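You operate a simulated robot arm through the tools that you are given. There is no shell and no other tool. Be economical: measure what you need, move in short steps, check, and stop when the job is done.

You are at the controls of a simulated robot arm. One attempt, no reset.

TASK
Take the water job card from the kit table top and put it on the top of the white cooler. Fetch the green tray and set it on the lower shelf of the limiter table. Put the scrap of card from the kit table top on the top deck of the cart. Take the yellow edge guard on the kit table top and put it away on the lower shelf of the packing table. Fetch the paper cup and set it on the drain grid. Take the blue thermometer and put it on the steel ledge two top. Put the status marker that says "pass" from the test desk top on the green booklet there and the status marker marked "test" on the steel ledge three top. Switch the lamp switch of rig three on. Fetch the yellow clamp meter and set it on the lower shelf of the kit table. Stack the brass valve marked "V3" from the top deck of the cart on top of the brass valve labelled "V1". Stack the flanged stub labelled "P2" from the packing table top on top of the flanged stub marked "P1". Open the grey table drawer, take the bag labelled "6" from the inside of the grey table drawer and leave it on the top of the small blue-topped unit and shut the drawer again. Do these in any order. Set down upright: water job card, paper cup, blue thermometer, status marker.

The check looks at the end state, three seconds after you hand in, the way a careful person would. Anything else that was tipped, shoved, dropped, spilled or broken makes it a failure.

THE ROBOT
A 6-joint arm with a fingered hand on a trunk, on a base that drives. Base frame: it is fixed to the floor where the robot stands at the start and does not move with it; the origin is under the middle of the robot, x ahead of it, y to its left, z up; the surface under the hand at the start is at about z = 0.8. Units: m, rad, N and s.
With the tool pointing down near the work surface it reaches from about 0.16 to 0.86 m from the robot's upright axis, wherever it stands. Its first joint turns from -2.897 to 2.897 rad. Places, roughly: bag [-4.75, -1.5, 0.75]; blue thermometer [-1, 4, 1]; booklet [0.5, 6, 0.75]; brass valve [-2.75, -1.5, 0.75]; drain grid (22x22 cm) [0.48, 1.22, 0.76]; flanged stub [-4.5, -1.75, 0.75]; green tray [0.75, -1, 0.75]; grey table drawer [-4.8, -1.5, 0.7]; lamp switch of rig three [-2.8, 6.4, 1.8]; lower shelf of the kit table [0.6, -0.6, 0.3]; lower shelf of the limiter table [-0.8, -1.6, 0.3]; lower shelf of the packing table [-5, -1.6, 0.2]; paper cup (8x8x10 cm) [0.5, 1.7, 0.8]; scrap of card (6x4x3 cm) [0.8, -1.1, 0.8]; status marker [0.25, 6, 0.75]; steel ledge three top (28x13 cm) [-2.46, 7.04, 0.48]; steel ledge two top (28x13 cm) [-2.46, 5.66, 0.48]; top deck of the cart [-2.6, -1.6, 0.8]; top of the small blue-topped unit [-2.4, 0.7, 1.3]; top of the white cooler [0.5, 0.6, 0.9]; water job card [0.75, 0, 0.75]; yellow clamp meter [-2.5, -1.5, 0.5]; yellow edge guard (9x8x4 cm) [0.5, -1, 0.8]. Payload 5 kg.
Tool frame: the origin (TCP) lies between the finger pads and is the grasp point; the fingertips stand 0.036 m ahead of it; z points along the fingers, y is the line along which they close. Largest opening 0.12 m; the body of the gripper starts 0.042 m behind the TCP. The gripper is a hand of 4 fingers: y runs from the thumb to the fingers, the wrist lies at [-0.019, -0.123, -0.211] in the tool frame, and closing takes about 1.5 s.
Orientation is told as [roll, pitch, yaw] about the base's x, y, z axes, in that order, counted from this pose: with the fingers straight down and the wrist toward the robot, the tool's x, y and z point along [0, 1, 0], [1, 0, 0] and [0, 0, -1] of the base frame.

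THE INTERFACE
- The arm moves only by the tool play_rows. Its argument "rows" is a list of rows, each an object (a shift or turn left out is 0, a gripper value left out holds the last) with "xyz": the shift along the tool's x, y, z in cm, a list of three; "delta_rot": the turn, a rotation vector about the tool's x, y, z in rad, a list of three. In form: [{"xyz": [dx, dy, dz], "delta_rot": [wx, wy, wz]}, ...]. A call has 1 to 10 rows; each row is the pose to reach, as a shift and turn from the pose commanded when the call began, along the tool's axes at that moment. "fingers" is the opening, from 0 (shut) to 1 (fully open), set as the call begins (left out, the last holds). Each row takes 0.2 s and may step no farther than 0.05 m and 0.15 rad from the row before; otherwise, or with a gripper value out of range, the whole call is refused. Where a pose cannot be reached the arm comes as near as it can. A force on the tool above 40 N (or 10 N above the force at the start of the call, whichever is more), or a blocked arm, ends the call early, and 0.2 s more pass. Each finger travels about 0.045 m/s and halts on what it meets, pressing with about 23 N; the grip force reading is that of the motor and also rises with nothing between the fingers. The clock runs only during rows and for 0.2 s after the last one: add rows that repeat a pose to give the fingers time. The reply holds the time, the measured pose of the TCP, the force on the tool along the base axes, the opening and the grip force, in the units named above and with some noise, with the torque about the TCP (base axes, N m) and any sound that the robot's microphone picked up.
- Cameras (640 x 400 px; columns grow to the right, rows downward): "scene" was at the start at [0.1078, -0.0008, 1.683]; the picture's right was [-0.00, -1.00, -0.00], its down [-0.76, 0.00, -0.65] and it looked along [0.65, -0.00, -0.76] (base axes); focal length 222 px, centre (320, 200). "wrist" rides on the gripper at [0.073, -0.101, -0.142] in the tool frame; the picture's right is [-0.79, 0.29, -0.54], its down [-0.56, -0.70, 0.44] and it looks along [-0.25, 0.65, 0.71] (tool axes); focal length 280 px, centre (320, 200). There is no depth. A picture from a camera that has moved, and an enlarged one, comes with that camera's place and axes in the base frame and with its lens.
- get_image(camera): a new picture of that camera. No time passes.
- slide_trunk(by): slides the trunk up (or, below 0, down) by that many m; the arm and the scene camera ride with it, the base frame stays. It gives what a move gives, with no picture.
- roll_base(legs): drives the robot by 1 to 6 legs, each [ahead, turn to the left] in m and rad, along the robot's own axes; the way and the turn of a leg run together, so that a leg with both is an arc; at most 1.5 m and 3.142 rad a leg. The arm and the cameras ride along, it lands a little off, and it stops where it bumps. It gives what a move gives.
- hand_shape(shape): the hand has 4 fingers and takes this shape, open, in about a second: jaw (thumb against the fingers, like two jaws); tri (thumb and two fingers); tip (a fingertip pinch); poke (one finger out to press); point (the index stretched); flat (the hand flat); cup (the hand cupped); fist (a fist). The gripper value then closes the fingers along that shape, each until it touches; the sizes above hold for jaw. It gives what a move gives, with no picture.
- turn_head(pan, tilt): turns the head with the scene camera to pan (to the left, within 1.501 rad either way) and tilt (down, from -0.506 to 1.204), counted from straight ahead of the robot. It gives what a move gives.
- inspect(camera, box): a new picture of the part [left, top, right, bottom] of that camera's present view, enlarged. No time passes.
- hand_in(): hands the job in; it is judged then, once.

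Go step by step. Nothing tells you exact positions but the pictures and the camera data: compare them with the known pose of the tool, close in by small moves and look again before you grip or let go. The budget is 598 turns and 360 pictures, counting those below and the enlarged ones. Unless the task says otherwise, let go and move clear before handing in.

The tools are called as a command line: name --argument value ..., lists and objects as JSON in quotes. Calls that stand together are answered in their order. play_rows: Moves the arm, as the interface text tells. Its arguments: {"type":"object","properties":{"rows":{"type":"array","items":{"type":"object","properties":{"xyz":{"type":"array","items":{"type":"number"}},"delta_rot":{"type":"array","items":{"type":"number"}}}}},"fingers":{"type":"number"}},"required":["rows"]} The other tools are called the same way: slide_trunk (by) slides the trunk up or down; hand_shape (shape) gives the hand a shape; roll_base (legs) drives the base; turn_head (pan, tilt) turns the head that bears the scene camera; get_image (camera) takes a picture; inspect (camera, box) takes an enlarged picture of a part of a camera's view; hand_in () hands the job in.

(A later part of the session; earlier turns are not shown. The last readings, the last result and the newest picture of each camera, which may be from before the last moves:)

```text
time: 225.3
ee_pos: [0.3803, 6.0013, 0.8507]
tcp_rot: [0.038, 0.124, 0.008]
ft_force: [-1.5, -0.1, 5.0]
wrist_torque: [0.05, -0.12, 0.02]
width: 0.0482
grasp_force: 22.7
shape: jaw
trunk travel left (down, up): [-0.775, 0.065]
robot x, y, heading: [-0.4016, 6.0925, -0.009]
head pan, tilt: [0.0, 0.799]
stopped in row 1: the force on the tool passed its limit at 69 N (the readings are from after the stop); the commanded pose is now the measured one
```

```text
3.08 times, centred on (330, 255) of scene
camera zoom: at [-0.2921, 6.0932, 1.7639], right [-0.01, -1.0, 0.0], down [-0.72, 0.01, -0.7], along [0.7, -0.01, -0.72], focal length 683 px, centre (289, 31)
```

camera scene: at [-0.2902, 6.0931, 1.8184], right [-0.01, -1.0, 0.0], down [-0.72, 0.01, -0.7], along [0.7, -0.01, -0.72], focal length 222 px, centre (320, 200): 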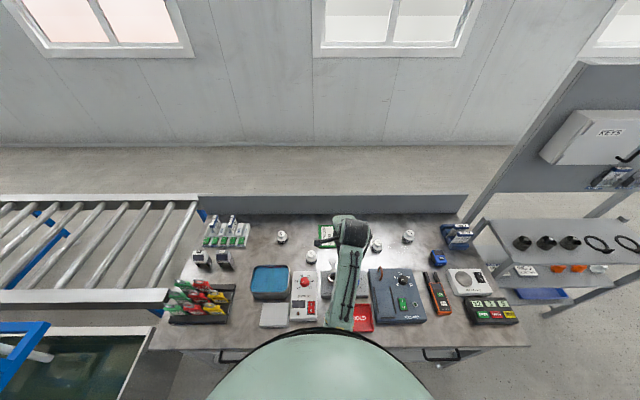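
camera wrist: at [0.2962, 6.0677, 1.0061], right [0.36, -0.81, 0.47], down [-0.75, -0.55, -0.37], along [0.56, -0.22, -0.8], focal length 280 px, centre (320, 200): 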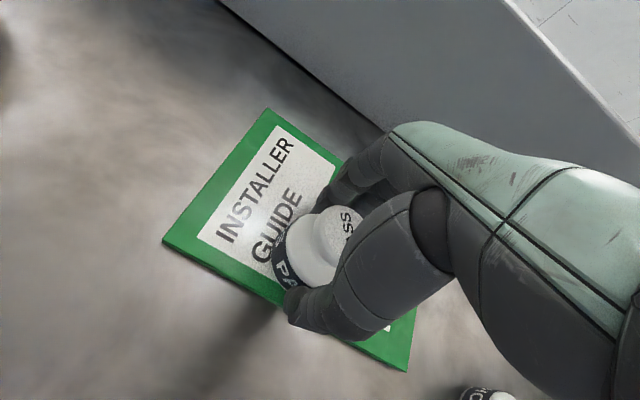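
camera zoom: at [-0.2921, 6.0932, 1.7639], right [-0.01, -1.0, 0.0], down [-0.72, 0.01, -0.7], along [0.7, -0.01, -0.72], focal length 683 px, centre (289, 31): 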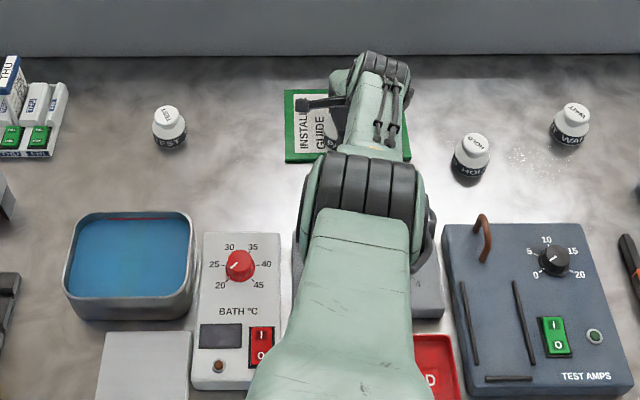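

slide_trunk --by 0.06

```text
time: 226.3
ee_pos: [0.3795, 6.0005, 0.9075]
tcp_rot: [0.038, 0.126, 0.007]
ft_force: [0.2, -1.2, -0.7]
wrist_torque: [-0.02, 0.0, 0.06]
width: 0.0479
grasp_force: 22.6
shape: jaw
trunk travel left (down, up): [-0.835, 0.005]
robot x, y, heading: [-0.4045, 6.0946, -0.014]
head pan, tilt: [0.0, 0.799]
```

play_rows --rows '[{"xyz": [0, -2, -0.3], "delta_rot": [-0.06, -0.02, 0]}, {"xyz": [0, -5, -0.6], "delta_rot": [-0.126, -0.038, 0]}, {"xyz": [0, -9, -1], "delta_rot": [-0.126, -0.038, 0]}]'

get_image --camera "wrist"

```text
time: 227.1
ee_pos: [0.2906, 5.9981, 0.9308]
tcp_rot: [0.001, -0.002, 0.005]
ft_force: [0.8, 0.6, -0.6]
wrist_torque: [0.0, 0.01, 0.0]
width: 0.047
grasp_force: 23.3
shape: jaw
trunk travel left (down, up): [-0.835, 0.005]
robot x, y, heading: [-0.4014, 6.0955, -0.007]
head pan, tilt: [0.0, 0.799]
```

```text
218 pictures are left
camera wrist: at [0.1896, 6.0719, 1.0711], right [0.29, -0.79, 0.54], down [-0.7, -0.56, -0.44], along [0.66, -0.25, -0.71], focal length 280 px, centre (320, 200)
```

wrist: 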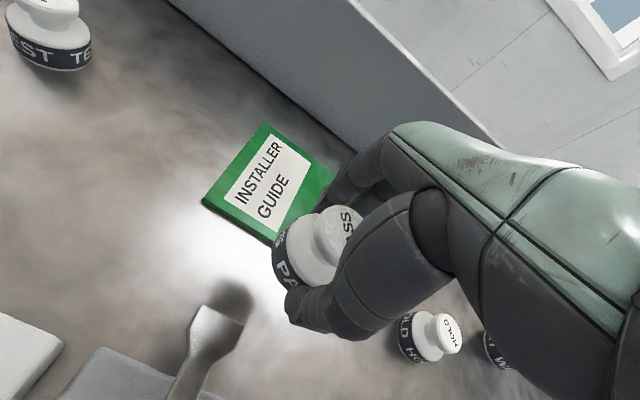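

play_rows --rows '[{"xyz": [0, -1, -4]}, {"xyz": [0, -2, -8]}, {"xyz": [0, -2, -12]}, {"xyz": [0, -2, -15]}]'

```text
time: 228.1
ee_pos: [0.2701, 5.9985, 1.0796]
tcp_rot: [0.001, 0.001, 0.005]
ft_force: [-0.3, -1.1, -0.4]
wrist_torque: [0.02, -0.01, 0.02]
width: 0.0468
grasp_force: 23.1
shape: jaw
trunk travel left (down, up): [-0.835, 0.005]
robot x, y, heading: [-0.4044, 6.0915, -0.01]
head pan, tilt: [0.0, 0.799]
```

slide_trunk --by -0.14

play_rows --rows '[{"xyz": [0, 4, 0]}, {"xyz": [0, 8, 0]}, {"xyz": [0, 12, 0]}, {"xyz": [0, 14, 0]}]'

get_image --camera "wrist"

```text
time: 229.8
ee_pos: [0.2708, 5.9989, 0.9398]
tcp_rot: [0.001, -0.001, 0.004]
ft_force: [-1.0, 1.2, -0.6]
wrist_torque: [0.0, 0.02, 0.01]
width: 0.0469
grasp_force: 22.9
shape: jaw
trunk travel left (down, up): [-0.695, 0.145]
robot x, y, heading: [-0.3993, 6.0957, -0.007]
head pan, tilt: [0.0, 0.799]
```

```text
time: 230.8
ee_pos: [0.4111, 6.0011, 0.9404]
tcp_rot: [-0.002, 0.0, 0.006]
ft_force: [-0.2, -0.9, -1.5]
wrist_torque: [-0.01, 0.0, -0.03]
width: 0.0468
grasp_force: 22.9
shape: jaw
trunk travel left (down, up): [-0.695, 0.145]
robot x, y, heading: [-0.403, 6.0968, -0.013]
head pan, tilt: [0.0, 0.799]
```

```text
217 pictures are left
camera wrist: at [0.3104, 6.0734, 1.0812], right [0.29, -0.79, 0.54], down [-0.7, -0.56, -0.44], along [0.65, -0.25, -0.71], focal length 280 px, centre (320, 200)
```

wrist: 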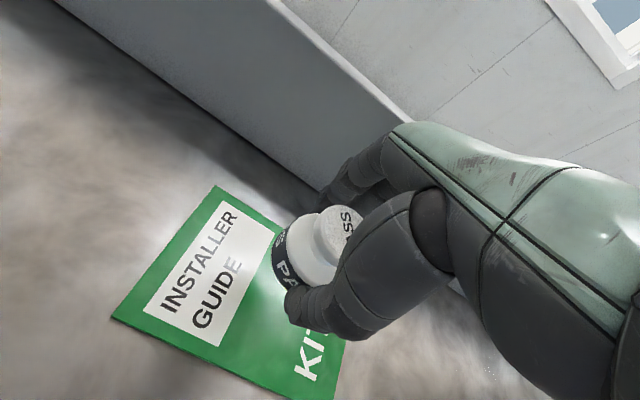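

play_rows --rows '[{"xyz": [0, 1, 2]}, {"xyz": [0, 1, 5]}, {"xyz": [0, 1, 7]}]'

play_rows --rows '[{"xyz": [0, 0, 0.5]}, {"xyz": [0, 0, 1.0]}, {"xyz": [0, 0, 1.5]}, {"xyz": [0, 0, 2.0]}]'

inspect --camera "wrist" --box '[100, 120, 420, 400]'

```text
time: 231.6
ee_pos: [0.423, 6.0016, 0.8698]
tcp_rot: [0.002, -0.002, 0.007]
ft_force: [-0.5, -0.1, -1.2]
wrist_torque: [-0.02, 0.03, -0.03]
width: 0.0468
grasp_force: 23.4
shape: jaw
trunk travel left (down, up): [-0.695, 0.145]
robot x, y, heading: [-0.3997, 6.0943, -0.006]
head pan, tilt: [0.0, 0.799]
```

```text
time: 232.6
ee_pos: [0.422, 6.0003, 0.8487]
tcp_rot: [0.0, -0.001, 0.004]
ft_force: [-0.1, 0.4, -0.6]
wrist_torque: [0.0, 0.02, 0.0]
width: 0.0472
grasp_force: 22.5
shape: jaw
trunk travel left (down, up): [-0.695, 0.145]
robot x, y, heading: [-0.399, 6.093, -0.008]
head pan, tilt: [0.0, 0.799]
```

```text
1.43 times, centred on (260, 260) of wrist
camera zoom: at [0.3205, 6.0734, 0.9908], right [0.29, -0.79, 0.54], down [-0.7, -0.56, -0.44], along [0.66, -0.25, -0.71], focal length 401 px, centre (406, 114)
```

zoom: 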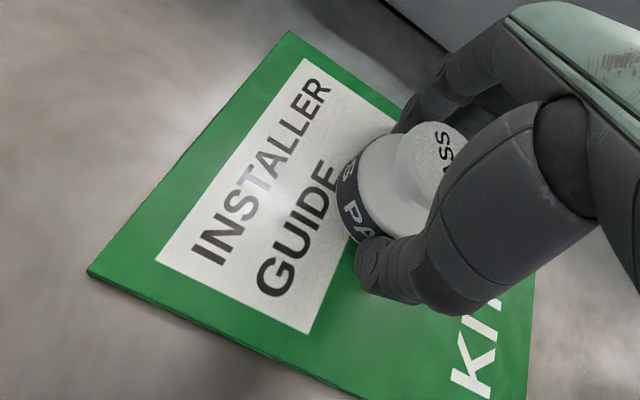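

play_rows --rows '[{"xyz": [0, 0, 0.4]}, {"xyz": [0, 0, 0.8]}, {"xyz": [0, 0, 1.2]}, {"xyz": [0, 0, 1.6]}]'

inspect --camera "wrist" --box '[200, 150, 420, 350]'

```text
time: 233.5
ee_pos: [0.4301, 5.9998, 0.846]
tcp_rot: [-0.002, -0.021, 0.002]
ft_force: [-4.2, 0.0, 22.5]
wrist_torque: [0.03, 0.25, 0.0]
width: 0.0491
grasp_force: 22.8
shape: jaw
trunk travel left (down, up): [-0.695, 0.145]
robot x, y, heading: [-0.3982, 6.0952, -0.006]
head pan, tilt: [0.0, 0.799]
stopped in row 4: the force on the tool passed its limit at 42 N (the readings are from after the stop); the commanded pose is now the measured one
```

```text
2.00 times, centred on (310, 250) of wrist
camera zoom: at [0.3243, 6.0726, 0.9863], right [0.28, -0.79, 0.55], down [-0.69, -0.56, -0.46], along [0.67, -0.25, -0.7], focal length 561 px, centre (340, 100)
```

zoom: 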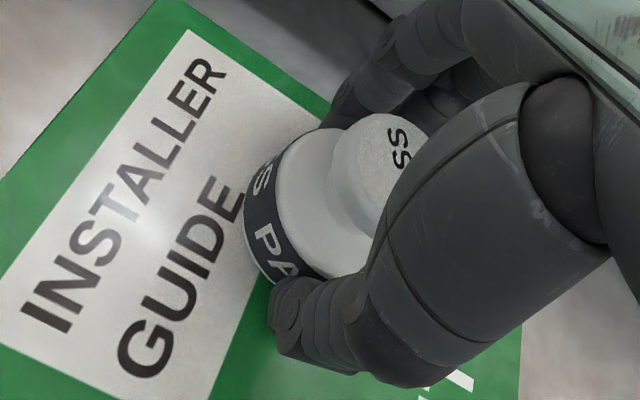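

Contact on the booklet. Relieve slightly and open.

play_rows --rows '[{"xyz": [0, 0, -0.2]}, {"xyz": [0, 0, -0.2]}, {"xyz": [0, 0, -0.2]}, {"xyz": [0, 0, -0.2]}, {"xyz": [0, 0, -0.2]}]' --fingers 0.7

inspect --camera "wrist" --box '[200, 150, 420, 350]'

```text
time: 234.7
ee_pos: [0.4264, 5.9993, 0.847]
tcp_rot: [0.001, -0.02, 0.003]
ft_force: [7.5, -0.2, 24.2]
wrist_torque: [0.09, 0.74, -0.05]
width: 0.0759
grasp_force: 0.1
shape: jaw
trunk travel left (down, up): [-0.695, 0.145]
robot x, y, heading: [-0.3976, 6.0915, -0.013]
head pan, tilt: [0.0, 0.799]
```

```text
2.00 times, centred on (310, 250) of wrist
camera zoom: at [0.3224, 6.0728, 0.9866], right [0.28, -0.79, 0.55], down [-0.69, -0.56, -0.46], along [0.67, -0.25, -0.7], focal length 561 px, centre (340, 100)
```

zoom: 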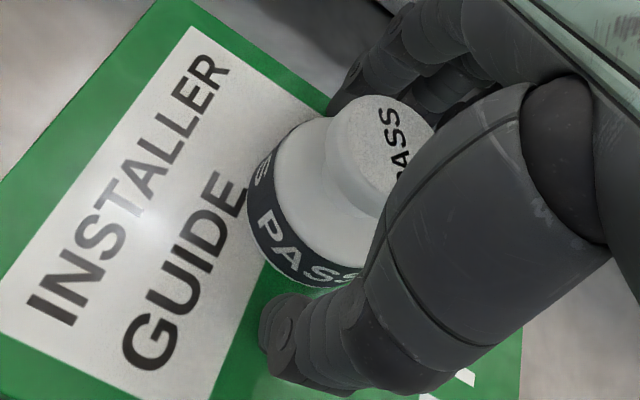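

play_rows --rows '[{"xyz": [0, 0, -0.7]}, {"xyz": [0, 0, -1.4]}]' --fingers 0.8

inspect --camera "wrist" --box '[200, 150, 420, 350]'

```text
time: 235.3
ee_pos: [0.4247, 6.0008, 0.8548]
tcp_rot: [0.002, -0.009, 0.003]
ft_force: [-1.0, 0.2, 0.1]
wrist_torque: [-0.03, -0.02, -0.01]
width: 0.0957
grasp_force: 0.1
shape: jaw
trunk travel left (down, up): [-0.695, 0.145]
robot x, y, heading: [-0.4039, 6.0942, -0.01]
head pan, tilt: [0.0, 0.799]
```

```text
2.00 times, centred on (310, 250) of wrist
camera zoom: at [0.3223, 6.073, 0.9955], right [0.29, -0.79, 0.54], down [-0.69, -0.56, -0.45], along [0.66, -0.25, -0.71], focal length 561 px, centre (340, 100)
```

zoom: 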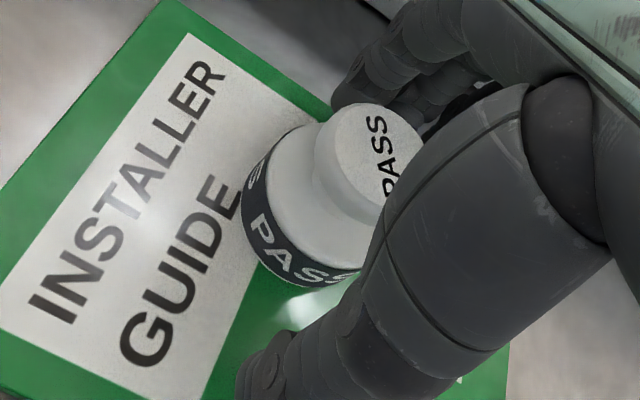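

Marker free. Rise straight up and look.

play_rows --rows '[{"xyz": [0, 0, -2]}, {"xyz": [0, 0, -5]}, {"xyz": [0, -2, -9]}, {"xyz": [0, -6, -11]}]'

get_image --camera "wrist"

inspect --camera "scene" --box '[230, 190, 430, 320]'

```text
time: 236.3
ee_pos: [0.3621, 5.9988, 0.9668]
tcp_rot: [0.0, -0.015, 0.005]
ft_force: [0.2, 0.1, 0.3]
wrist_torque: [-0.01, -0.03, -0.06]
width: 0.0957
grasp_force: 0.1
shape: jaw
trunk travel left (down, up): [-0.695, 0.145]
robot x, y, heading: [-0.4015, 6.095, -0.014]
head pan, tilt: [0.0, 0.799]
```

```text
212 pictures are left
camera wrist: at [0.2588, 6.0716, 1.1066], right [0.28, -0.79, 0.55], down [-0.69, -0.56, -0.45], along [0.66, -0.25, -0.7], focal length 280 px, centre (320, 200)
```

wrist: 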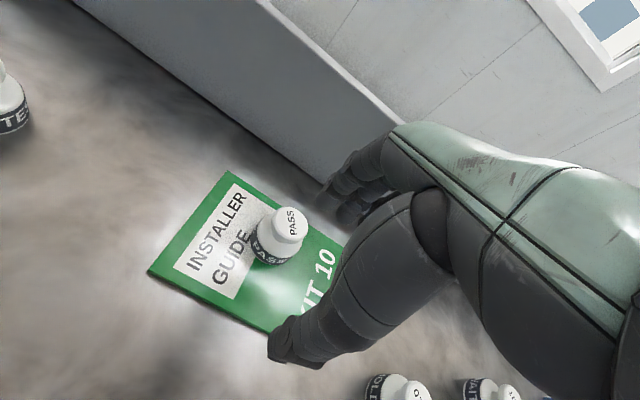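

```text
3.08 times, centred on (330, 255) of scene
camera zoom: at [-0.2924, 6.093, 1.6841], right [-0.01, -1.0, 0.0], down [-0.72, 0.01, -0.7], along [0.7, -0.01, -0.72], focal length 683 px, centre (289, 31)
```

zoom: 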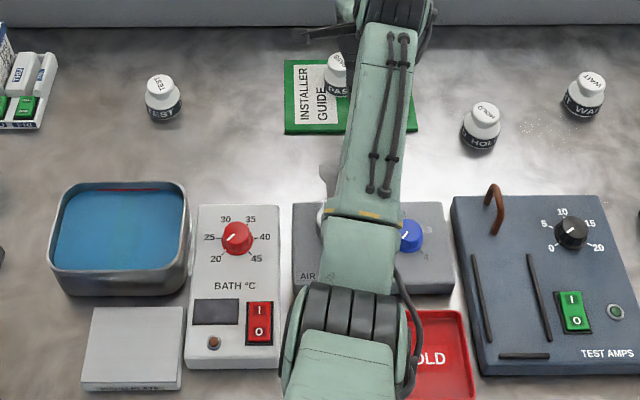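

PASS stands on the booklet. Now to the TEST marker at about (0.41, 6.29).

play_rows --rows '[{"xyz": [1, 0, -4]}, {"xyz": [5, 0, -6]}, {"xyz": [9.5, 0, -6]}, {"xyz": [14, 0.5, -6]}, {"xyz": [18.5, 1, -6]}, {"xyz": [23, 2, -6]}, {"xyz": [27, 3, -6]}, {"xyz": [29, 4, -5]}]' --fingers 0.8

get_image --camera "wrist"

```text
time: 238.1
ee_pos: [0.4044, 6.289, 1.017]
tcp_rot: [0.0, -0.014, 0.004]
ft_force: [0.7, 0.9, 0.0]
wrist_torque: [-0.02, -0.02, -0.03]
width: 0.0957
grasp_force: 0.0
shape: jaw
trunk travel left (down, up): [-0.695, 0.145]
robot x, y, heading: [-0.4016, 6.0949, -0.007]
head pan, tilt: [0.0, 0.799]
```

```text
210 pictures are left
camera wrist: at [0.3009, 6.3627, 1.1573], right [0.28, -0.79, 0.55], down [-0.69, -0.56, -0.45], along [0.66, -0.25, -0.71], focal length 280 px, centre (320, 200)
```

wrist: 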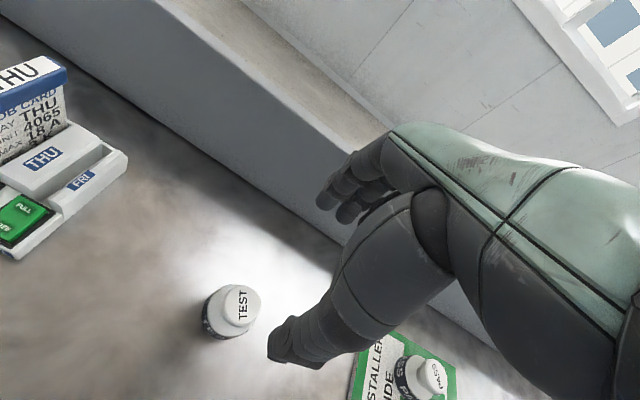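

play_rows --rows '[{"xyz": [0.4, -0.5, 4], "delta_rot": [0.014, 0, 0]}, {"xyz": [0.4, -0.5, 8], "delta_rot": [0.014, 0, 0]}, {"xyz": [0.4, -0.5, 12], "delta_rot": [0.014, 0, 0]}, {"xyz": [0.4, -0.5, 15], "delta_rot": [0.014, 0, 0]}, {"xyz": [0.4, -0.5, 17], "delta_rot": [0.014, 0, 0]}]'

inspect --camera "wrist" --box '[200, 150, 420, 350]'

```text
time: 239.3
ee_pos: [0.4003, 6.2935, 0.8471]
tcp_rot: [0.0, 0.0, 0.004]
ft_force: [0.2, -0.4, -0.4]
wrist_torque: [0.03, 0.01, 0.01]
width: 0.0961
grasp_force: 0.0
shape: jaw
trunk travel left (down, up): [-0.695, 0.145]
robot x, y, heading: [-0.4024, 6.1002, -0.013]
head pan, tilt: [0.0, 0.799]
```

```text
2.00 times, centred on (310, 250) of wrist
camera zoom: at [0.2989, 6.367, 0.9888], right [0.29, -0.79, 0.54], down [-0.7, -0.56, -0.44], along [0.65, -0.25, -0.71], focal length 561 px, centre (340, 100)
```

zoom: 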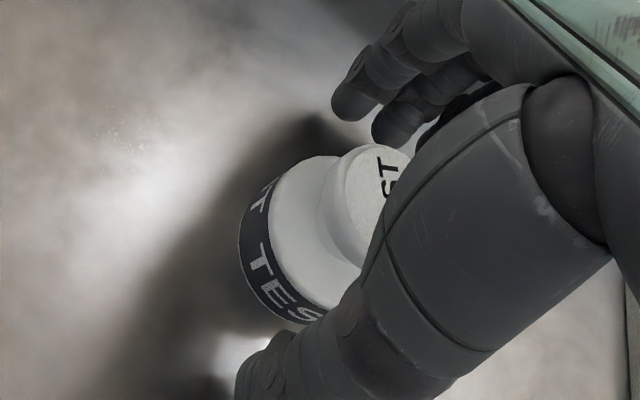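

play_rows --rows '[{"xyz": [0, 0, 0]}, {"xyz": [0, 0, 0]}, {"xyz": [0, 0, 0]}, {"xyz": [0, 0, 0]}, {"xyz": [0, 0, 0]}, {"xyz": [0, 0, 0]}]' --fingers 0.0

play_rows --rows '[{"xyz": [0, 0, -2]}, {"xyz": [0, 0, -5]}, {"xyz": [0, -1, -9]}, {"xyz": [0, -3, -13]}, {"xyz": [0, -6, -16]}]'

get_image --camera "wrist"

```text
time: 240.7
ee_pos: [0.3999, 6.2929, 0.8471]
tcp_rot: [0.0, -0.001, 0.004]
ft_force: [0.2, 0.8, 0.3]
wrist_torque: [0.0, -0.01, 0.02]
width: 0.0484
grasp_force: 23.0
shape: jaw
trunk travel left (down, up): [-0.695, 0.145]
robot x, y, heading: [-0.4024, 6.0929, -0.005]
head pan, tilt: [0.0, 0.799]
```

```text
time: 241.9
ee_pos: [0.3381, 6.2954, 1.0093]
tcp_rot: [0.0, 0.001, 0.003]
ft_force: [-0.7, -0.6, -1.4]
wrist_torque: [0.03, -0.02, 0.0]
width: 0.0481
grasp_force: 22.9
shape: jaw
trunk travel left (down, up): [-0.695, 0.145]
robot x, y, heading: [-0.3998, 6.0933, -0.009]
head pan, tilt: [0.0, 0.799]
```

```text
208 pictures are left
camera wrist: at [0.2366, 6.3682, 1.1507], right [0.29, -0.79, 0.54], down [-0.7, -0.56, -0.44], along [0.65, -0.25, -0.71], focal length 280 px, centre (320, 200)
```

wrist: 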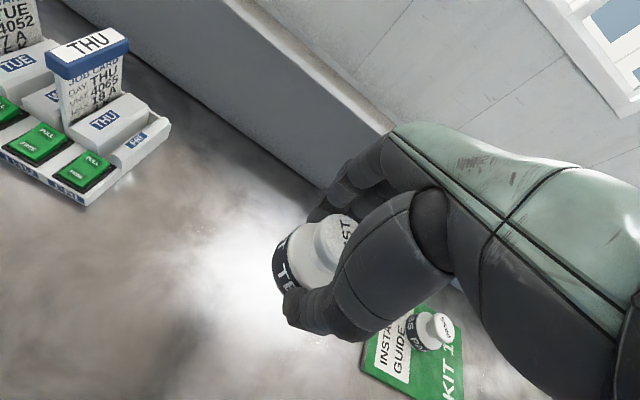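

TEST held. Retract, then drive to ledge three by way of y≈6.0.

play_rows --rows '[{"xyz": [-3, -4, 0]}, {"xyz": [-6, -8, 0]}, {"xyz": [-9, -12, 0]}, {"xyz": [-12, -16, 0]}, {"xyz": [-15, -20, 0]}]'

roll_base --legs '[[-0.32, 0], [0, -2.94], [1.1, 0], [0, -1.74]]'

turn_head --pan 0.0 --tilt 0.5

get_image --camera "scene"

```text
time: 243.1
ee_pos: [0.1399, 6.1436, 1.0085]
tcp_rot: [0.001, -0.001, 0.004]
ft_force: [-1.4, -0.1, -1.7]
wrist_torque: [-0.01, 0.01, 0.01]
width: 0.0477
grasp_force: 23.0
shape: jaw
trunk travel left (down, up): [-0.695, 0.145]
robot x, y, heading: [-0.4007, 6.093, -0.011]
head pan, tilt: [0.0, 0.799]
```

```text
time: 264.4
ee_pos: [-1.9042, 6.3598, 1.0072]
tcp_rot: [0.0, 0.0, 1.667]
ft_force: [-0.1, 0.6, 0.3]
wrist_torque: [-0.02, -0.02, 0.01]
width: 0.0474
grasp_force: 23.2
shape: jaw
trunk travel left (down, up): [-0.695, 0.145]
robot x, y, heading: [-1.8043, 5.821, 1.656]
head pan, tilt: [0.0, 0.799]
```

```text
time: 265.2
ee_pos: [-1.9042, 6.3604, 1.0066]
tcp_rot: [0.001, 0.001, 1.666]
ft_force: [0.2, -0.9, -0.4]
wrist_torque: [0.01, 0.0, -0.05]
width: 0.0474
grasp_force: 23.2
shape: jaw
trunk travel left (down, up): [-0.695, 0.145]
robot x, y, heading: [-1.8038, 5.8253, 1.657]
head pan, tilt: [0.0, 0.499]
```

```text
207 pictures are left
camera scene: at [-1.8137, 5.9443, 1.7098], right [1.0, 0.08, 0.0], down [0.04, -0.48, -0.88], along [-0.07, 0.87, -0.48], focal length 222 px, centre (320, 200)
```

scene: 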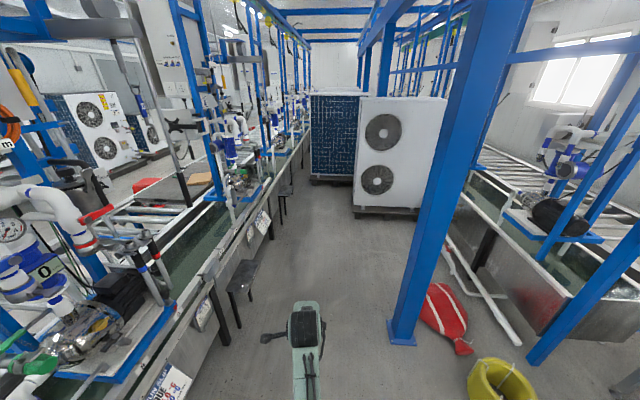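

roll_base --legs '[[0, -0.08], [1.17, 0], [0, 1.55]]'

slide_trunk --by -0.3

turn_head --pan 0.0 --tilt 0.75

get_image --camera "scene"

get_image --camera "wrist"

```text
time: 276.8
ee_pos: [-2.353, 6.9137, 1.0057]
tcp_rot: [0.001, 0.001, -3.109]
ft_force: [0.1, -0.3, -1.1]
wrist_torque: [0.02, 0.01, -0.01]
width: 0.0471
grasp_force: 23.0
shape: jaw
trunk travel left (down, up): [-0.695, 0.145]
robot x, y, heading: [-1.8141, 6.9816, -3.119]
head pan, tilt: [0.0, 0.499]
```

```text
time: 279.8
ee_pos: [-2.3535, 6.9129, 0.7058]
tcp_rot: [-0.001, -0.001, -3.109]
ft_force: [-0.3, -0.7, -0.9]
wrist_torque: [-0.03, 0.0, 0.02]
width: 0.0469
grasp_force: 22.6
shape: jaw
trunk travel left (down, up): [-0.395, 0.445]
robot x, y, heading: [-1.8116, 6.9771, -3.125]
head pan, tilt: [0.0, 0.499]
```

```text
time: 280.6
ee_pos: [-2.3519, 6.9139, 0.7073]
tcp_rot: [0.0, 0.0, -3.109]
ft_force: [-0.5, -1.0, -0.3]
wrist_torque: [-0.03, 0.0, 0.01]
width: 0.047
grasp_force: 23.4
shape: jaw
trunk travel left (down, up): [-0.395, 0.445]
robot x, y, heading: [-1.812, 6.9798, -3.126]
head pan, tilt: [0.0, 0.75]
```

```text
206 pictures are left
camera scene: at [-1.9247, 6.9768, 1.3879], right [-0.02, 1.0, 0.0], down [0.68, 0.01, -0.73], along [-0.73, -0.01, -0.68], focal length 222 px, centre (320, 200)
```

scene: 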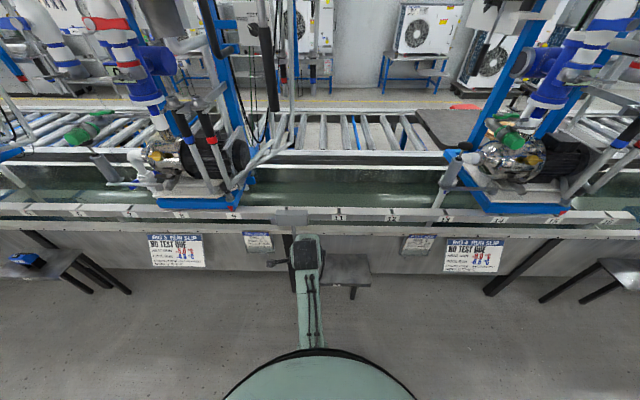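

```text
205 pictures are left
camera wrist: at [-2.2501, 6.8454, 0.8486], right [-0.31, 0.78, 0.54], down [0.68, 0.58, -0.44], along [-0.66, 0.23, -0.71], focal length 280 px, centre (320, 200)
```

wrist: 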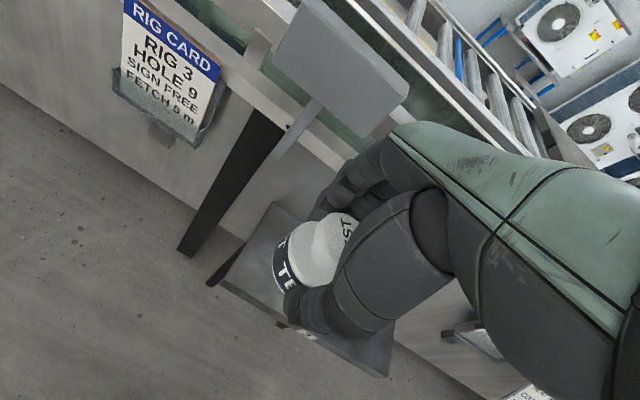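

A plate on a post stands at about (-2.5, 6.85); I'll move sideways first, then in over the ledge's right half and down.

play_rows --rows '[{"xyz": [-5, 0, 0]}, {"xyz": [-10, 0, 0]}, {"xyz": [-15, 0, 0]}, {"xyz": [-15, 4.5, 0]}, {"xyz": [-15, 9.3, 0]}, {"xyz": [-15, 9.3, 4]}, {"xyz": [-15, 9.3, 8]}, {"xyz": [-15, 9.3, 12]}]'

get_image --camera "wrist"

inspect --camera "scene" --box '[250, 190, 410, 310]'

```text
time: 282.4
ee_pos: [-2.4512, 7.0609, 0.5864]
tcp_rot: [-0.002, 0.0, -3.109]
ft_force: [-0.1, -1.3, -1.0]
wrist_torque: [-0.04, 0.0, 0.0]
width: 0.0469
grasp_force: 22.4
shape: jaw
trunk travel left (down, up): [-0.395, 0.445]
robot x, y, heading: [-1.8115, 6.9791, -3.122]
head pan, tilt: [0.0, 0.75]
```

```text
204 pictures are left
camera wrist: at [-2.3479, 6.9916, 0.7282], right [-0.31, 0.78, 0.54], down [0.68, 0.58, -0.44], along [-0.66, 0.23, -0.71], focal length 280 px, centre (320, 200)
```

wrist: 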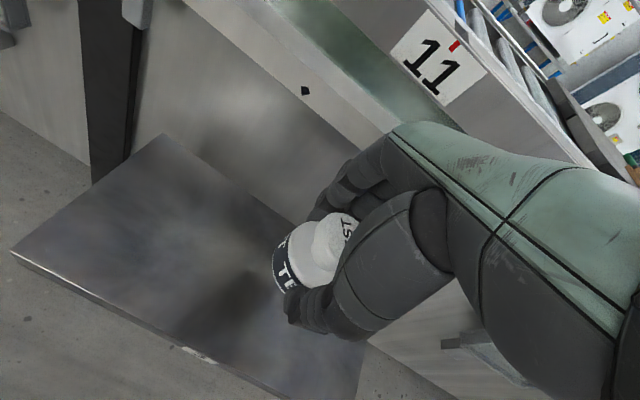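

```text
3.33 times, centred on (330, 250) of scene
camera zoom: at [-1.9248, 6.9768, 1.3879], right [-0.02, 1.0, 0.0], down [0.68, 0.01, -0.73], along [-0.73, -0.01, -0.68], focal length 740 px, centre (287, 33)
```

zoom: 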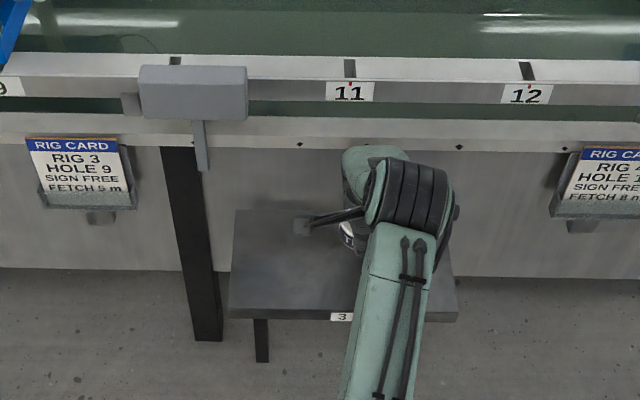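

play_rows --rows '[{"xyz": [0, 0, 2]}, {"xyz": [0, 0, 3.5]}, {"xyz": [0, 0, 4.0]}, {"xyz": [0, 0, 4.5]}]'

inspect --camera "wrist" --box '[200, 150, 420, 350]'

```text
time: 283.4
ee_pos: [-2.4512, 7.0608, 0.5408]
tcp_rot: [0.0, 0.001, -3.109]
ft_force: [0.2, -0.9, -0.5]
wrist_torque: [-0.04, 0.0, 0.01]
width: 0.0469
grasp_force: 23.2
shape: jaw
trunk travel left (down, up): [-0.395, 0.445]
robot x, y, heading: [-1.811, 6.9807, -3.123]
head pan, tilt: [0.0, 0.75]
```

```text
2.00 times, centred on (310, 250) of wrist
camera zoom: at [-2.3474, 6.9926, 0.6832], right [-0.31, 0.78, 0.54], down [0.68, 0.58, -0.44], along [-0.66, 0.23, -0.71], focal length 561 px, centre (340, 100)
```

zoom: 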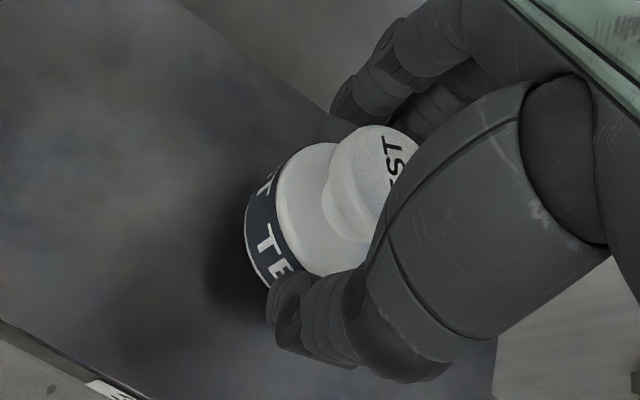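

play_rows --rows '[{"xyz": [0, 0, 0.3]}, {"xyz": [0, 0, 0.6]}, {"xyz": [0, 0, 0.8]}]'

```text
time: 284.1
ee_pos: [-2.4501, 7.0612, 0.5334]
tcp_rot: [-0.001, 0.0, -3.108]
ft_force: [0.8, 0.0, -1.0]
wrist_torque: [-0.02, -0.01, -0.02]
width: 0.0468
grasp_force: 23.0
shape: jaw
trunk travel left (down, up): [-0.395, 0.445]
robot x, y, heading: [-1.8165, 6.9814, -3.122]
head pan, tilt: [0.0, 0.75]
```

play_rows --rows '[{"xyz": [0, 0, 0.3]}, {"xyz": [0, 0, 0.6]}, {"xyz": [0, 0, 0.9]}]'

inspect --camera "wrist" --box '[200, 150, 420, 350]'

```text
time: 284.9
ee_pos: [-2.4513, 7.0607, 0.5241]
tcp_rot: [-0.003, 0.002, -3.108]
ft_force: [0.2, -0.2, -0.9]
wrist_torque: [0.0, 0.0, -0.01]
width: 0.0468
grasp_force: 23.4
shape: jaw
trunk travel left (down, up): [-0.395, 0.445]
robot x, y, heading: [-1.8126, 6.9774, -3.123]
head pan, tilt: [0.0, 0.75]
```

```text
2.00 times, centred on (310, 250) of wrist
camera zoom: at [-2.3474, 6.9927, 0.6658], right [-0.31, 0.78, 0.54], down [0.68, 0.58, -0.44], along [-0.66, 0.23, -0.71], focal length 561 px, centre (340, 100)
```

zoom: 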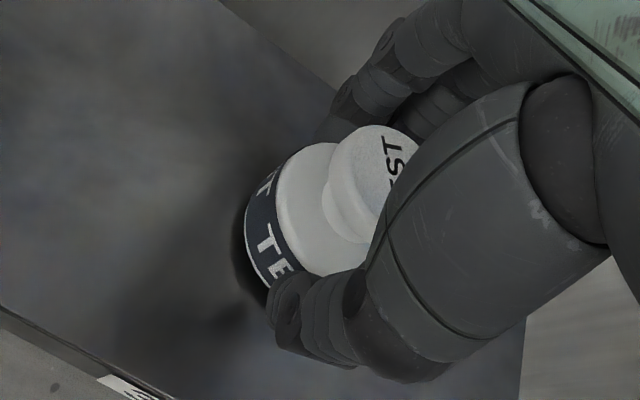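

play_rows --rows '[{"xyz": [0, 0, 0.3]}, {"xyz": [0, 0, 0.6]}, {"xyz": [0, 0, 0.9]}, {"xyz": [0, 0, 1.2]}]'

```text
time: 285.9
ee_pos: [-2.451, 7.0605, 0.5157]
tcp_rot: [0.0, -0.004, -3.109]
ft_force: [2.1, -1.2, 14.1]
wrist_torque: [0.02, -0.08, -0.03]
width: 0.0479
grasp_force: 23.3
shape: jaw
trunk travel left (down, up): [-0.395, 0.445]
robot x, y, heading: [-1.8126, 6.9838, -3.121]
head pan, tilt: [0.0, 0.75]
```

play_rows --rows '[{"xyz": [0, 0, 0]}, {"xyz": [0, 0, 0]}, {"xyz": [0, 0, 0]}]' --fingers 0.48

play_rows --rows '[{"xyz": [0, 0, -1]}, {"xyz": [0, 0, -1.5]}, {"xyz": [0, 0, -1.5]}, {"xyz": [0, 0, -1.5]}]' --fingers 0.75

inspect --camera "wrist" --box '[200, 150, 420, 350]'

```text
time: 286.8
ee_pos: [-2.4503, 7.0604, 0.5132]
tcp_rot: [0.0, 0.004, -3.108]
ft_force: [1.1, 0.2, 0.0]
wrist_torque: [-0.03, 0.02, -0.04]
width: 0.0571
grasp_force: 0.1
shape: jaw
trunk travel left (down, up): [-0.395, 0.445]
robot x, y, heading: [-1.8094, 6.9815, -3.121]
head pan, tilt: [0.0, 0.75]
```

```text
time: 287.8
ee_pos: [-2.4497, 7.0601, 0.5279]
tcp_rot: [0.0, 0.001, -3.109]
ft_force: [-0.5, -1.2, -1.0]
wrist_torque: [-0.02, -0.01, -0.01]
width: 0.0898
grasp_force: 0.0
shape: jaw
trunk travel left (down, up): [-0.395, 0.445]
robot x, y, heading: [-1.8106, 6.977, -3.125]
head pan, tilt: [0.0, 0.75]
```

```text
2.00 times, centred on (310, 250) of wrist
camera zoom: at [-2.3474, 6.9917, 0.6701], right [-0.31, 0.78, 0.54], down [0.68, 0.58, -0.44], along [-0.66, 0.23, -0.71], focal length 561 px, centre (340, 100)
```

zoom: 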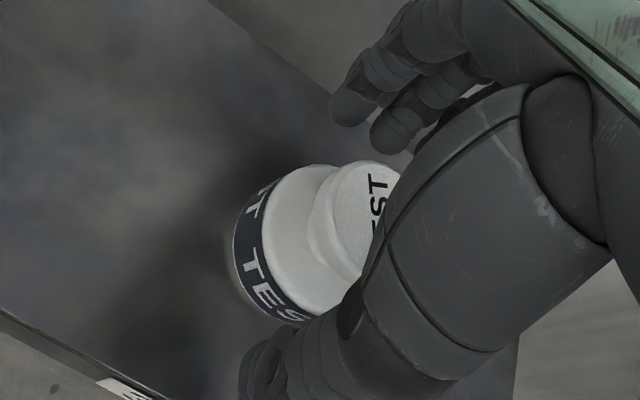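

Released cleanly. Rise and back off, then verify.

play_rows --rows '[{"xyz": [0, 0, -3]}, {"xyz": [0, 0, -7]}, {"xyz": [0, -1, -11]}, {"xyz": [0, -5, -14]}, {"xyz": [0, -9.5, -15]}, {"xyz": [0, -14, -15]}]'

get_image --camera "wrist"

```text
time: 289.1
ee_pos: [-2.3105, 7.0655, 0.6801]
tcp_rot: [0.001, -0.001, -3.108]
ft_force: [-0.2, -0.3, -0.1]
wrist_torque: [0.01, -0.01, -0.01]
width: 0.0901
grasp_force: 0.2
shape: jaw
trunk travel left (down, up): [-0.395, 0.445]
robot x, y, heading: [-1.8136, 6.9787, -3.124]
head pan, tilt: [0.0, 0.75]
```

```text
199 pictures are left
camera wrist: at [-2.2067, 6.9981, 0.8223], right [-0.31, 0.78, 0.54], down [0.68, 0.58, -0.44], along [-0.66, 0.23, -0.71], focal length 280 px, centre (320, 200)
```

wrist: 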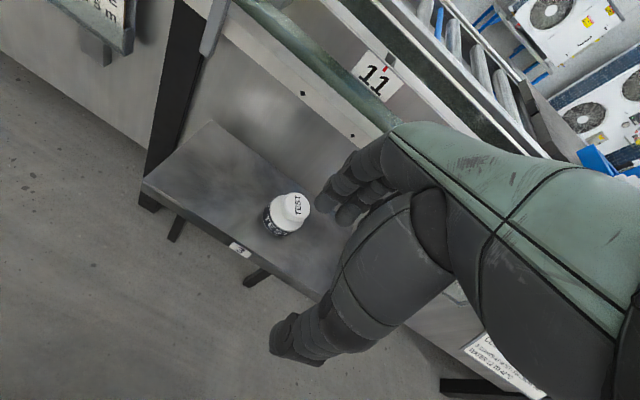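

TEST marker placed. Raise the trunk and drive back south toward the kit table.

slide_trunk --by 0.3

roll_base --legs '[[0, 1.55], [1.2, 0], [0, 1.25], [0.78, 0], [0, -0.73]]'

```text
time: 292.1
ee_pos: [-2.3115, 7.067, 0.9788]
tcp_rot: [0.001, 0.0, -3.107]
ft_force: [0.4, 0.1, -0.2]
wrist_torque: [-0.01, 0.0, 0.02]
width: 0.0895
grasp_force: 0.1
shape: jaw
trunk travel left (down, up): [-0.695, 0.145]
robot x, y, heading: [-1.8107, 6.981, -3.118]
head pan, tilt: [0.0, 0.75]
```

```text
time: 313.6
ee_pos: [-0.8725, 5.0494, 0.9808]
tcp_rot: [0.001, -0.001, -1.02]
ft_force: [-0.1, -0.5, -0.3]
wrist_torque: [0.01, 0.01, 0.0]
width: 0.0896
grasp_force: 0.2
shape: jaw
trunk travel left (down, up): [-0.695, 0.145]
robot x, y, heading: [-1.0444, 5.5245, -1.027]
head pan, tilt: [0.0, 0.75]
```

roll_base --legs '[[0, -0.03], [1.0, 0], [0.93, 0], [0, -0.66], [1.2, 0], [1.15, 0]]'

turn_head --pan 0.0 --tilt 0.35

get_image --camera "scene"

```text
time: 339.2
ee_pos: [-0.6714, 1.0015, 0.9806]
tcp_rot: [0.0, -0.001, -1.715]
ft_force: [1.1, -0.6, -0.8]
wrist_torque: [-0.01, -0.01, 0.0]
width: 0.0898
grasp_force: 0.1
shape: jaw
trunk travel left (down, up): [-0.695, 0.145]
robot x, y, heading: [-0.4957, 1.4804, -1.728]
head pan, tilt: [0.0, 0.75]
```

```text
time: 340.0
ee_pos: [-0.6703, 1.0016, 0.9803]
tcp_rot: [0.001, 0.0, -1.713]
ft_force: [-0.6, -0.5, -0.5]
wrist_torque: [-0.03, 0.01, 0.01]
width: 0.0899
grasp_force: 0.0
shape: jaw
trunk travel left (down, up): [-0.695, 0.145]
robot x, y, heading: [-0.4992, 1.4791, -1.725]
head pan, tilt: [0.0, 0.351]
```

```text
198 pictures are left
camera scene: at [-0.5172, 1.3557, 1.7235], right [-0.99, 0.16, 0.0], down [0.05, 0.34, -0.94], along [-0.15, -0.93, -0.34], focal length 222 px, centre (320, 200)
```

scene: 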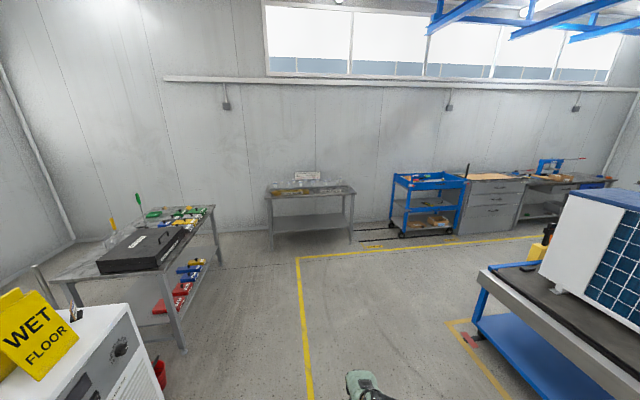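

inspect --camera "scene" --box '[60, 150, 380, 350]'

inspect --camera "scene" --box '[370, 130, 640, 330]'

```text
2.00 times, centred on (220, 250) of scene
camera zoom: at [-0.5172, 1.3557, 1.7235], right [-0.99, 0.16, 0.0], down [0.05, 0.34, -0.94], along [-0.15, -0.93, -0.34], focal length 444 px, centre (520, 100)
```

zoom: 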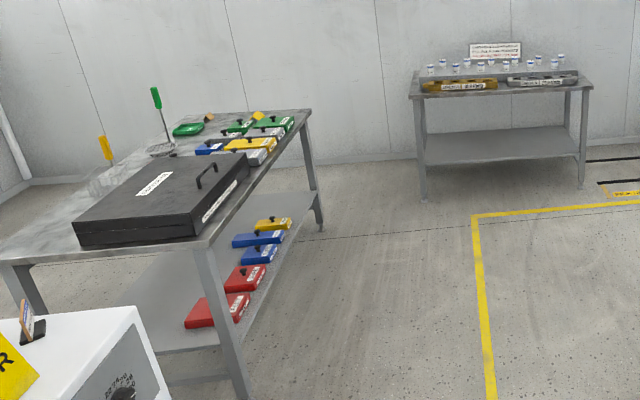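

```text
2.00 times, centred on (505, 230) of scene
camera zoom: at [-0.5172, 1.3557, 1.7235], right [-0.99, 0.16, 0.0], down [0.05, 0.34, -0.94], along [-0.15, -0.93, -0.34], focal length 444 px, centre (-50, 140)
```

zoom: 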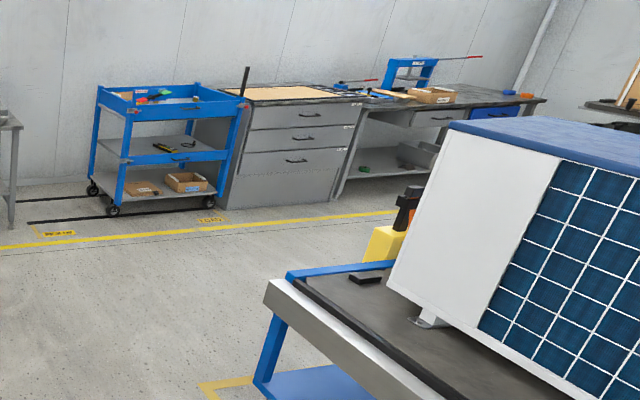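

I see the limiter table, blue cart, drawers and packing table along the south wall. Drive to the kit table's south part.

roll_base --legs '[[0, 0.295], [1.25, 0], [1.22, 0], [0, 1.43]]'

turn_head --pan 0.0 --tilt 0.75

get_image --camera "scene"

```text
time: 358.6
ee_pos: [0.3786, -1.0405, 0.979]
tcp_rot: [-0.001, 0.0, 0.046]
ft_force: [0.1, -0.4, 0.0]
wrist_torque: [0.02, -0.01, 0.03]
width: 0.0899
grasp_force: 0.2
shape: jaw
trunk travel left (down, up): [-0.695, 0.145]
robot x, y, heading: [-0.1237, -0.9641, 0.03]
head pan, tilt: [0.0, 0.351]
```

```text
time: 359.5
ee_pos: [0.3779, -1.0413, 0.9789]
tcp_rot: [-0.001, -0.001, 0.046]
ft_force: [-0.3, 0.0, 0.7]
wrist_torque: [-0.03, 0.0, 0.0]
width: 0.0895
grasp_force: 0.0
shape: jaw
trunk travel left (down, up): [-0.695, 0.145]
robot x, y, heading: [-0.1258, -0.9622, 0.031]
head pan, tilt: [0.0, 0.75]
```

```text
195 pictures are left
camera scene: at [-0.0089, -0.9585, 1.6879], right [0.03, -1.0, 0.0], down [-0.68, -0.02, -0.73], along [0.73, 0.03, -0.68], focal length 222 px, centre (320, 200)
```

scene: 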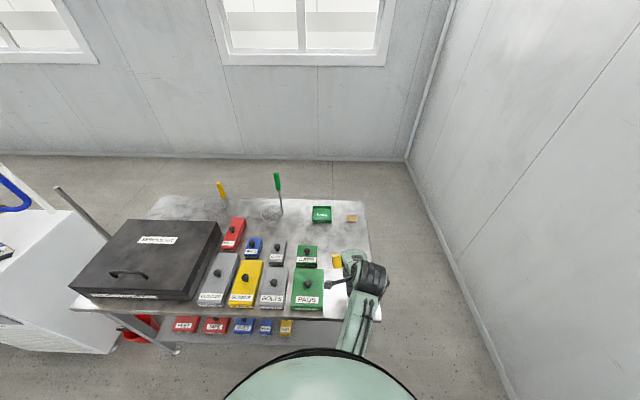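

inspect --camera "scene" --box '[260, 190, 400, 310]'

get_image --camera "wrist"

```text
3.33 times, centred on (330, 250) of scene
camera zoom: at [-0.0089, -0.9585, 1.6879], right [0.03, -1.0, 0.0], down [-0.68, -0.02, -0.73], along [0.73, 0.03, -0.68], focal length 740 px, centre (287, 33)
```

zoom: 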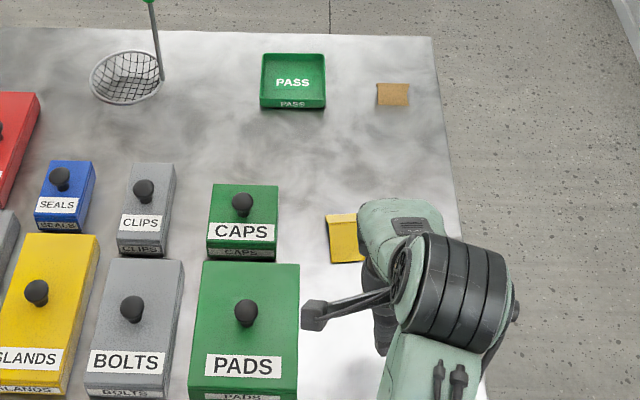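

```text
193 pictures are left
camera wrist: at [0.2734, -0.9727, 1.1215], right [0.33, -0.77, 0.54], down [-0.67, -0.59, -0.44], along [0.66, -0.22, -0.71], focal length 280 px, centre (320, 200)
```

wrist: 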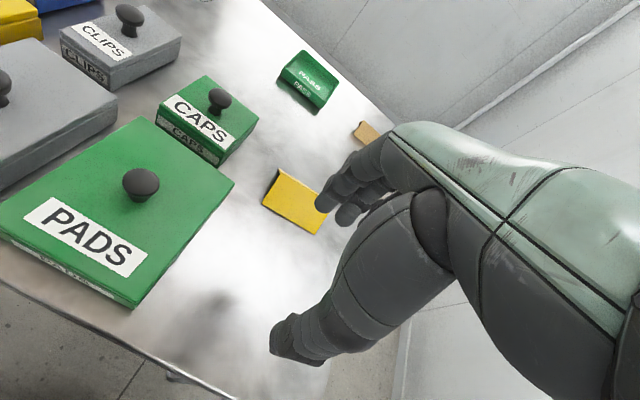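

The tray is about 10.5×10 cm, at x 0.805–0.905, y -0.88…-0.985. I'll drive 0.12 forward and position over it fully open.

roll_base --legs '[[0.125, 0]]'

play_rows --rows '[{"xyz": [2, 4.5, -2]}, {"xyz": [4, 9, -4]}, {"xyz": [6, 13.5, -4]}, {"xyz": [8, 18, -4]}, {"xyz": [9, 22.5, -4]}, {"xyz": [9, 27, -4]}, {"xyz": [9, 31, -4]}]' --fingers 1.0

get_image --camera "wrist"

inspect --camera "scene" --box '[260, 180, 420, 300]'

```text
time: 360.8
ee_pos: [0.5013, -1.0373, 0.9797]
tcp_rot: [0.0, -0.002, 0.049]
ft_force: [0.2, 1.3, 0.3]
wrist_torque: [-0.07, 0.02, 0.05]
width: 0.0899
grasp_force: 0.1
shape: jaw
trunk travel left (down, up): [-0.695, 0.145]
robot x, y, heading: [0.0011, -0.9547, 0.033]
head pan, tilt: [0.0, 0.75]
```

```text
refused: row 1 steps farther than a row can; nothing moved
```

```text
192 pictures are left
camera wrist: at [0.3972, -0.9683, 1.1216], right [0.33, -0.77, 0.54], down [-0.67, -0.59, -0.44], along [0.66, -0.22, -0.71], focal length 280 px, centre (320, 200)
```

wrist: 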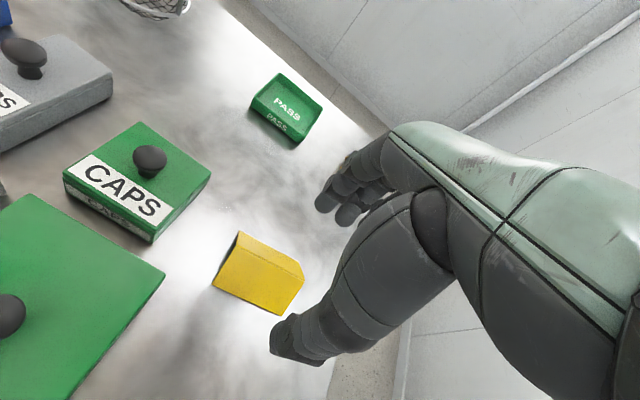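

```text
3.33 times, centred on (340, 240) of scene
camera zoom: at [0.1147, -0.9542, 1.6879], right [0.03, -1.0, 0.0], down [-0.68, -0.02, -0.73], along [0.73, 0.03, -0.68], focal length 740 px, centre (253, 67)
```

zoom: 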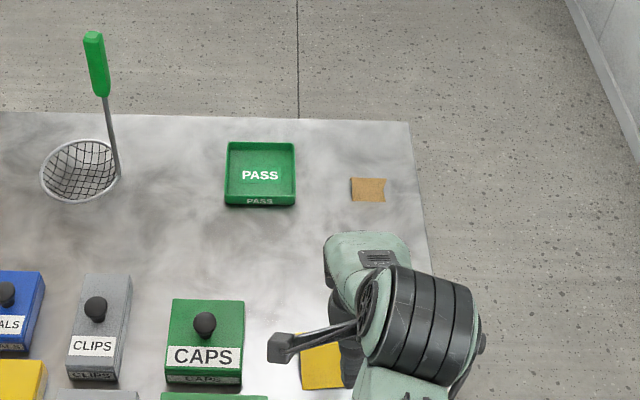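

play_rows --rows '[{"xyz": [0.95, 3.97, -0.4]}, {"xyz": [1.9, 7.94, -0.8]}, {"xyz": [2.85, 11.9, -1.2]}, {"xyz": [3.8, 15.9, -1.6]}, {"xyz": [4.75, 19.8, -2]}, {"xyz": [5.7, 23.8, -2]}, {"xyz": [6.65, 27.8, -2]}, {"xyz": [7.6, 31.7, -2]}, {"xyz": [8.55, 35.7, -2]}]' --fingers 1.0

```text
time: 362.8
ee_pos: [0.857, -0.9339, 0.9994]
tcp_rot: [-0.001, 0.002, 0.047]
ft_force: [0.3, -0.3, 0.1]
wrist_torque: [0.04, 0.03, 0.01]
width: 0.1199
grasp_force: 0.0
shape: jaw
trunk travel left (down, up): [-0.695, 0.145]
robot x, y, heading: [0.001, -0.9582, 0.033]
head pan, tilt: [0.0, 0.75]
```

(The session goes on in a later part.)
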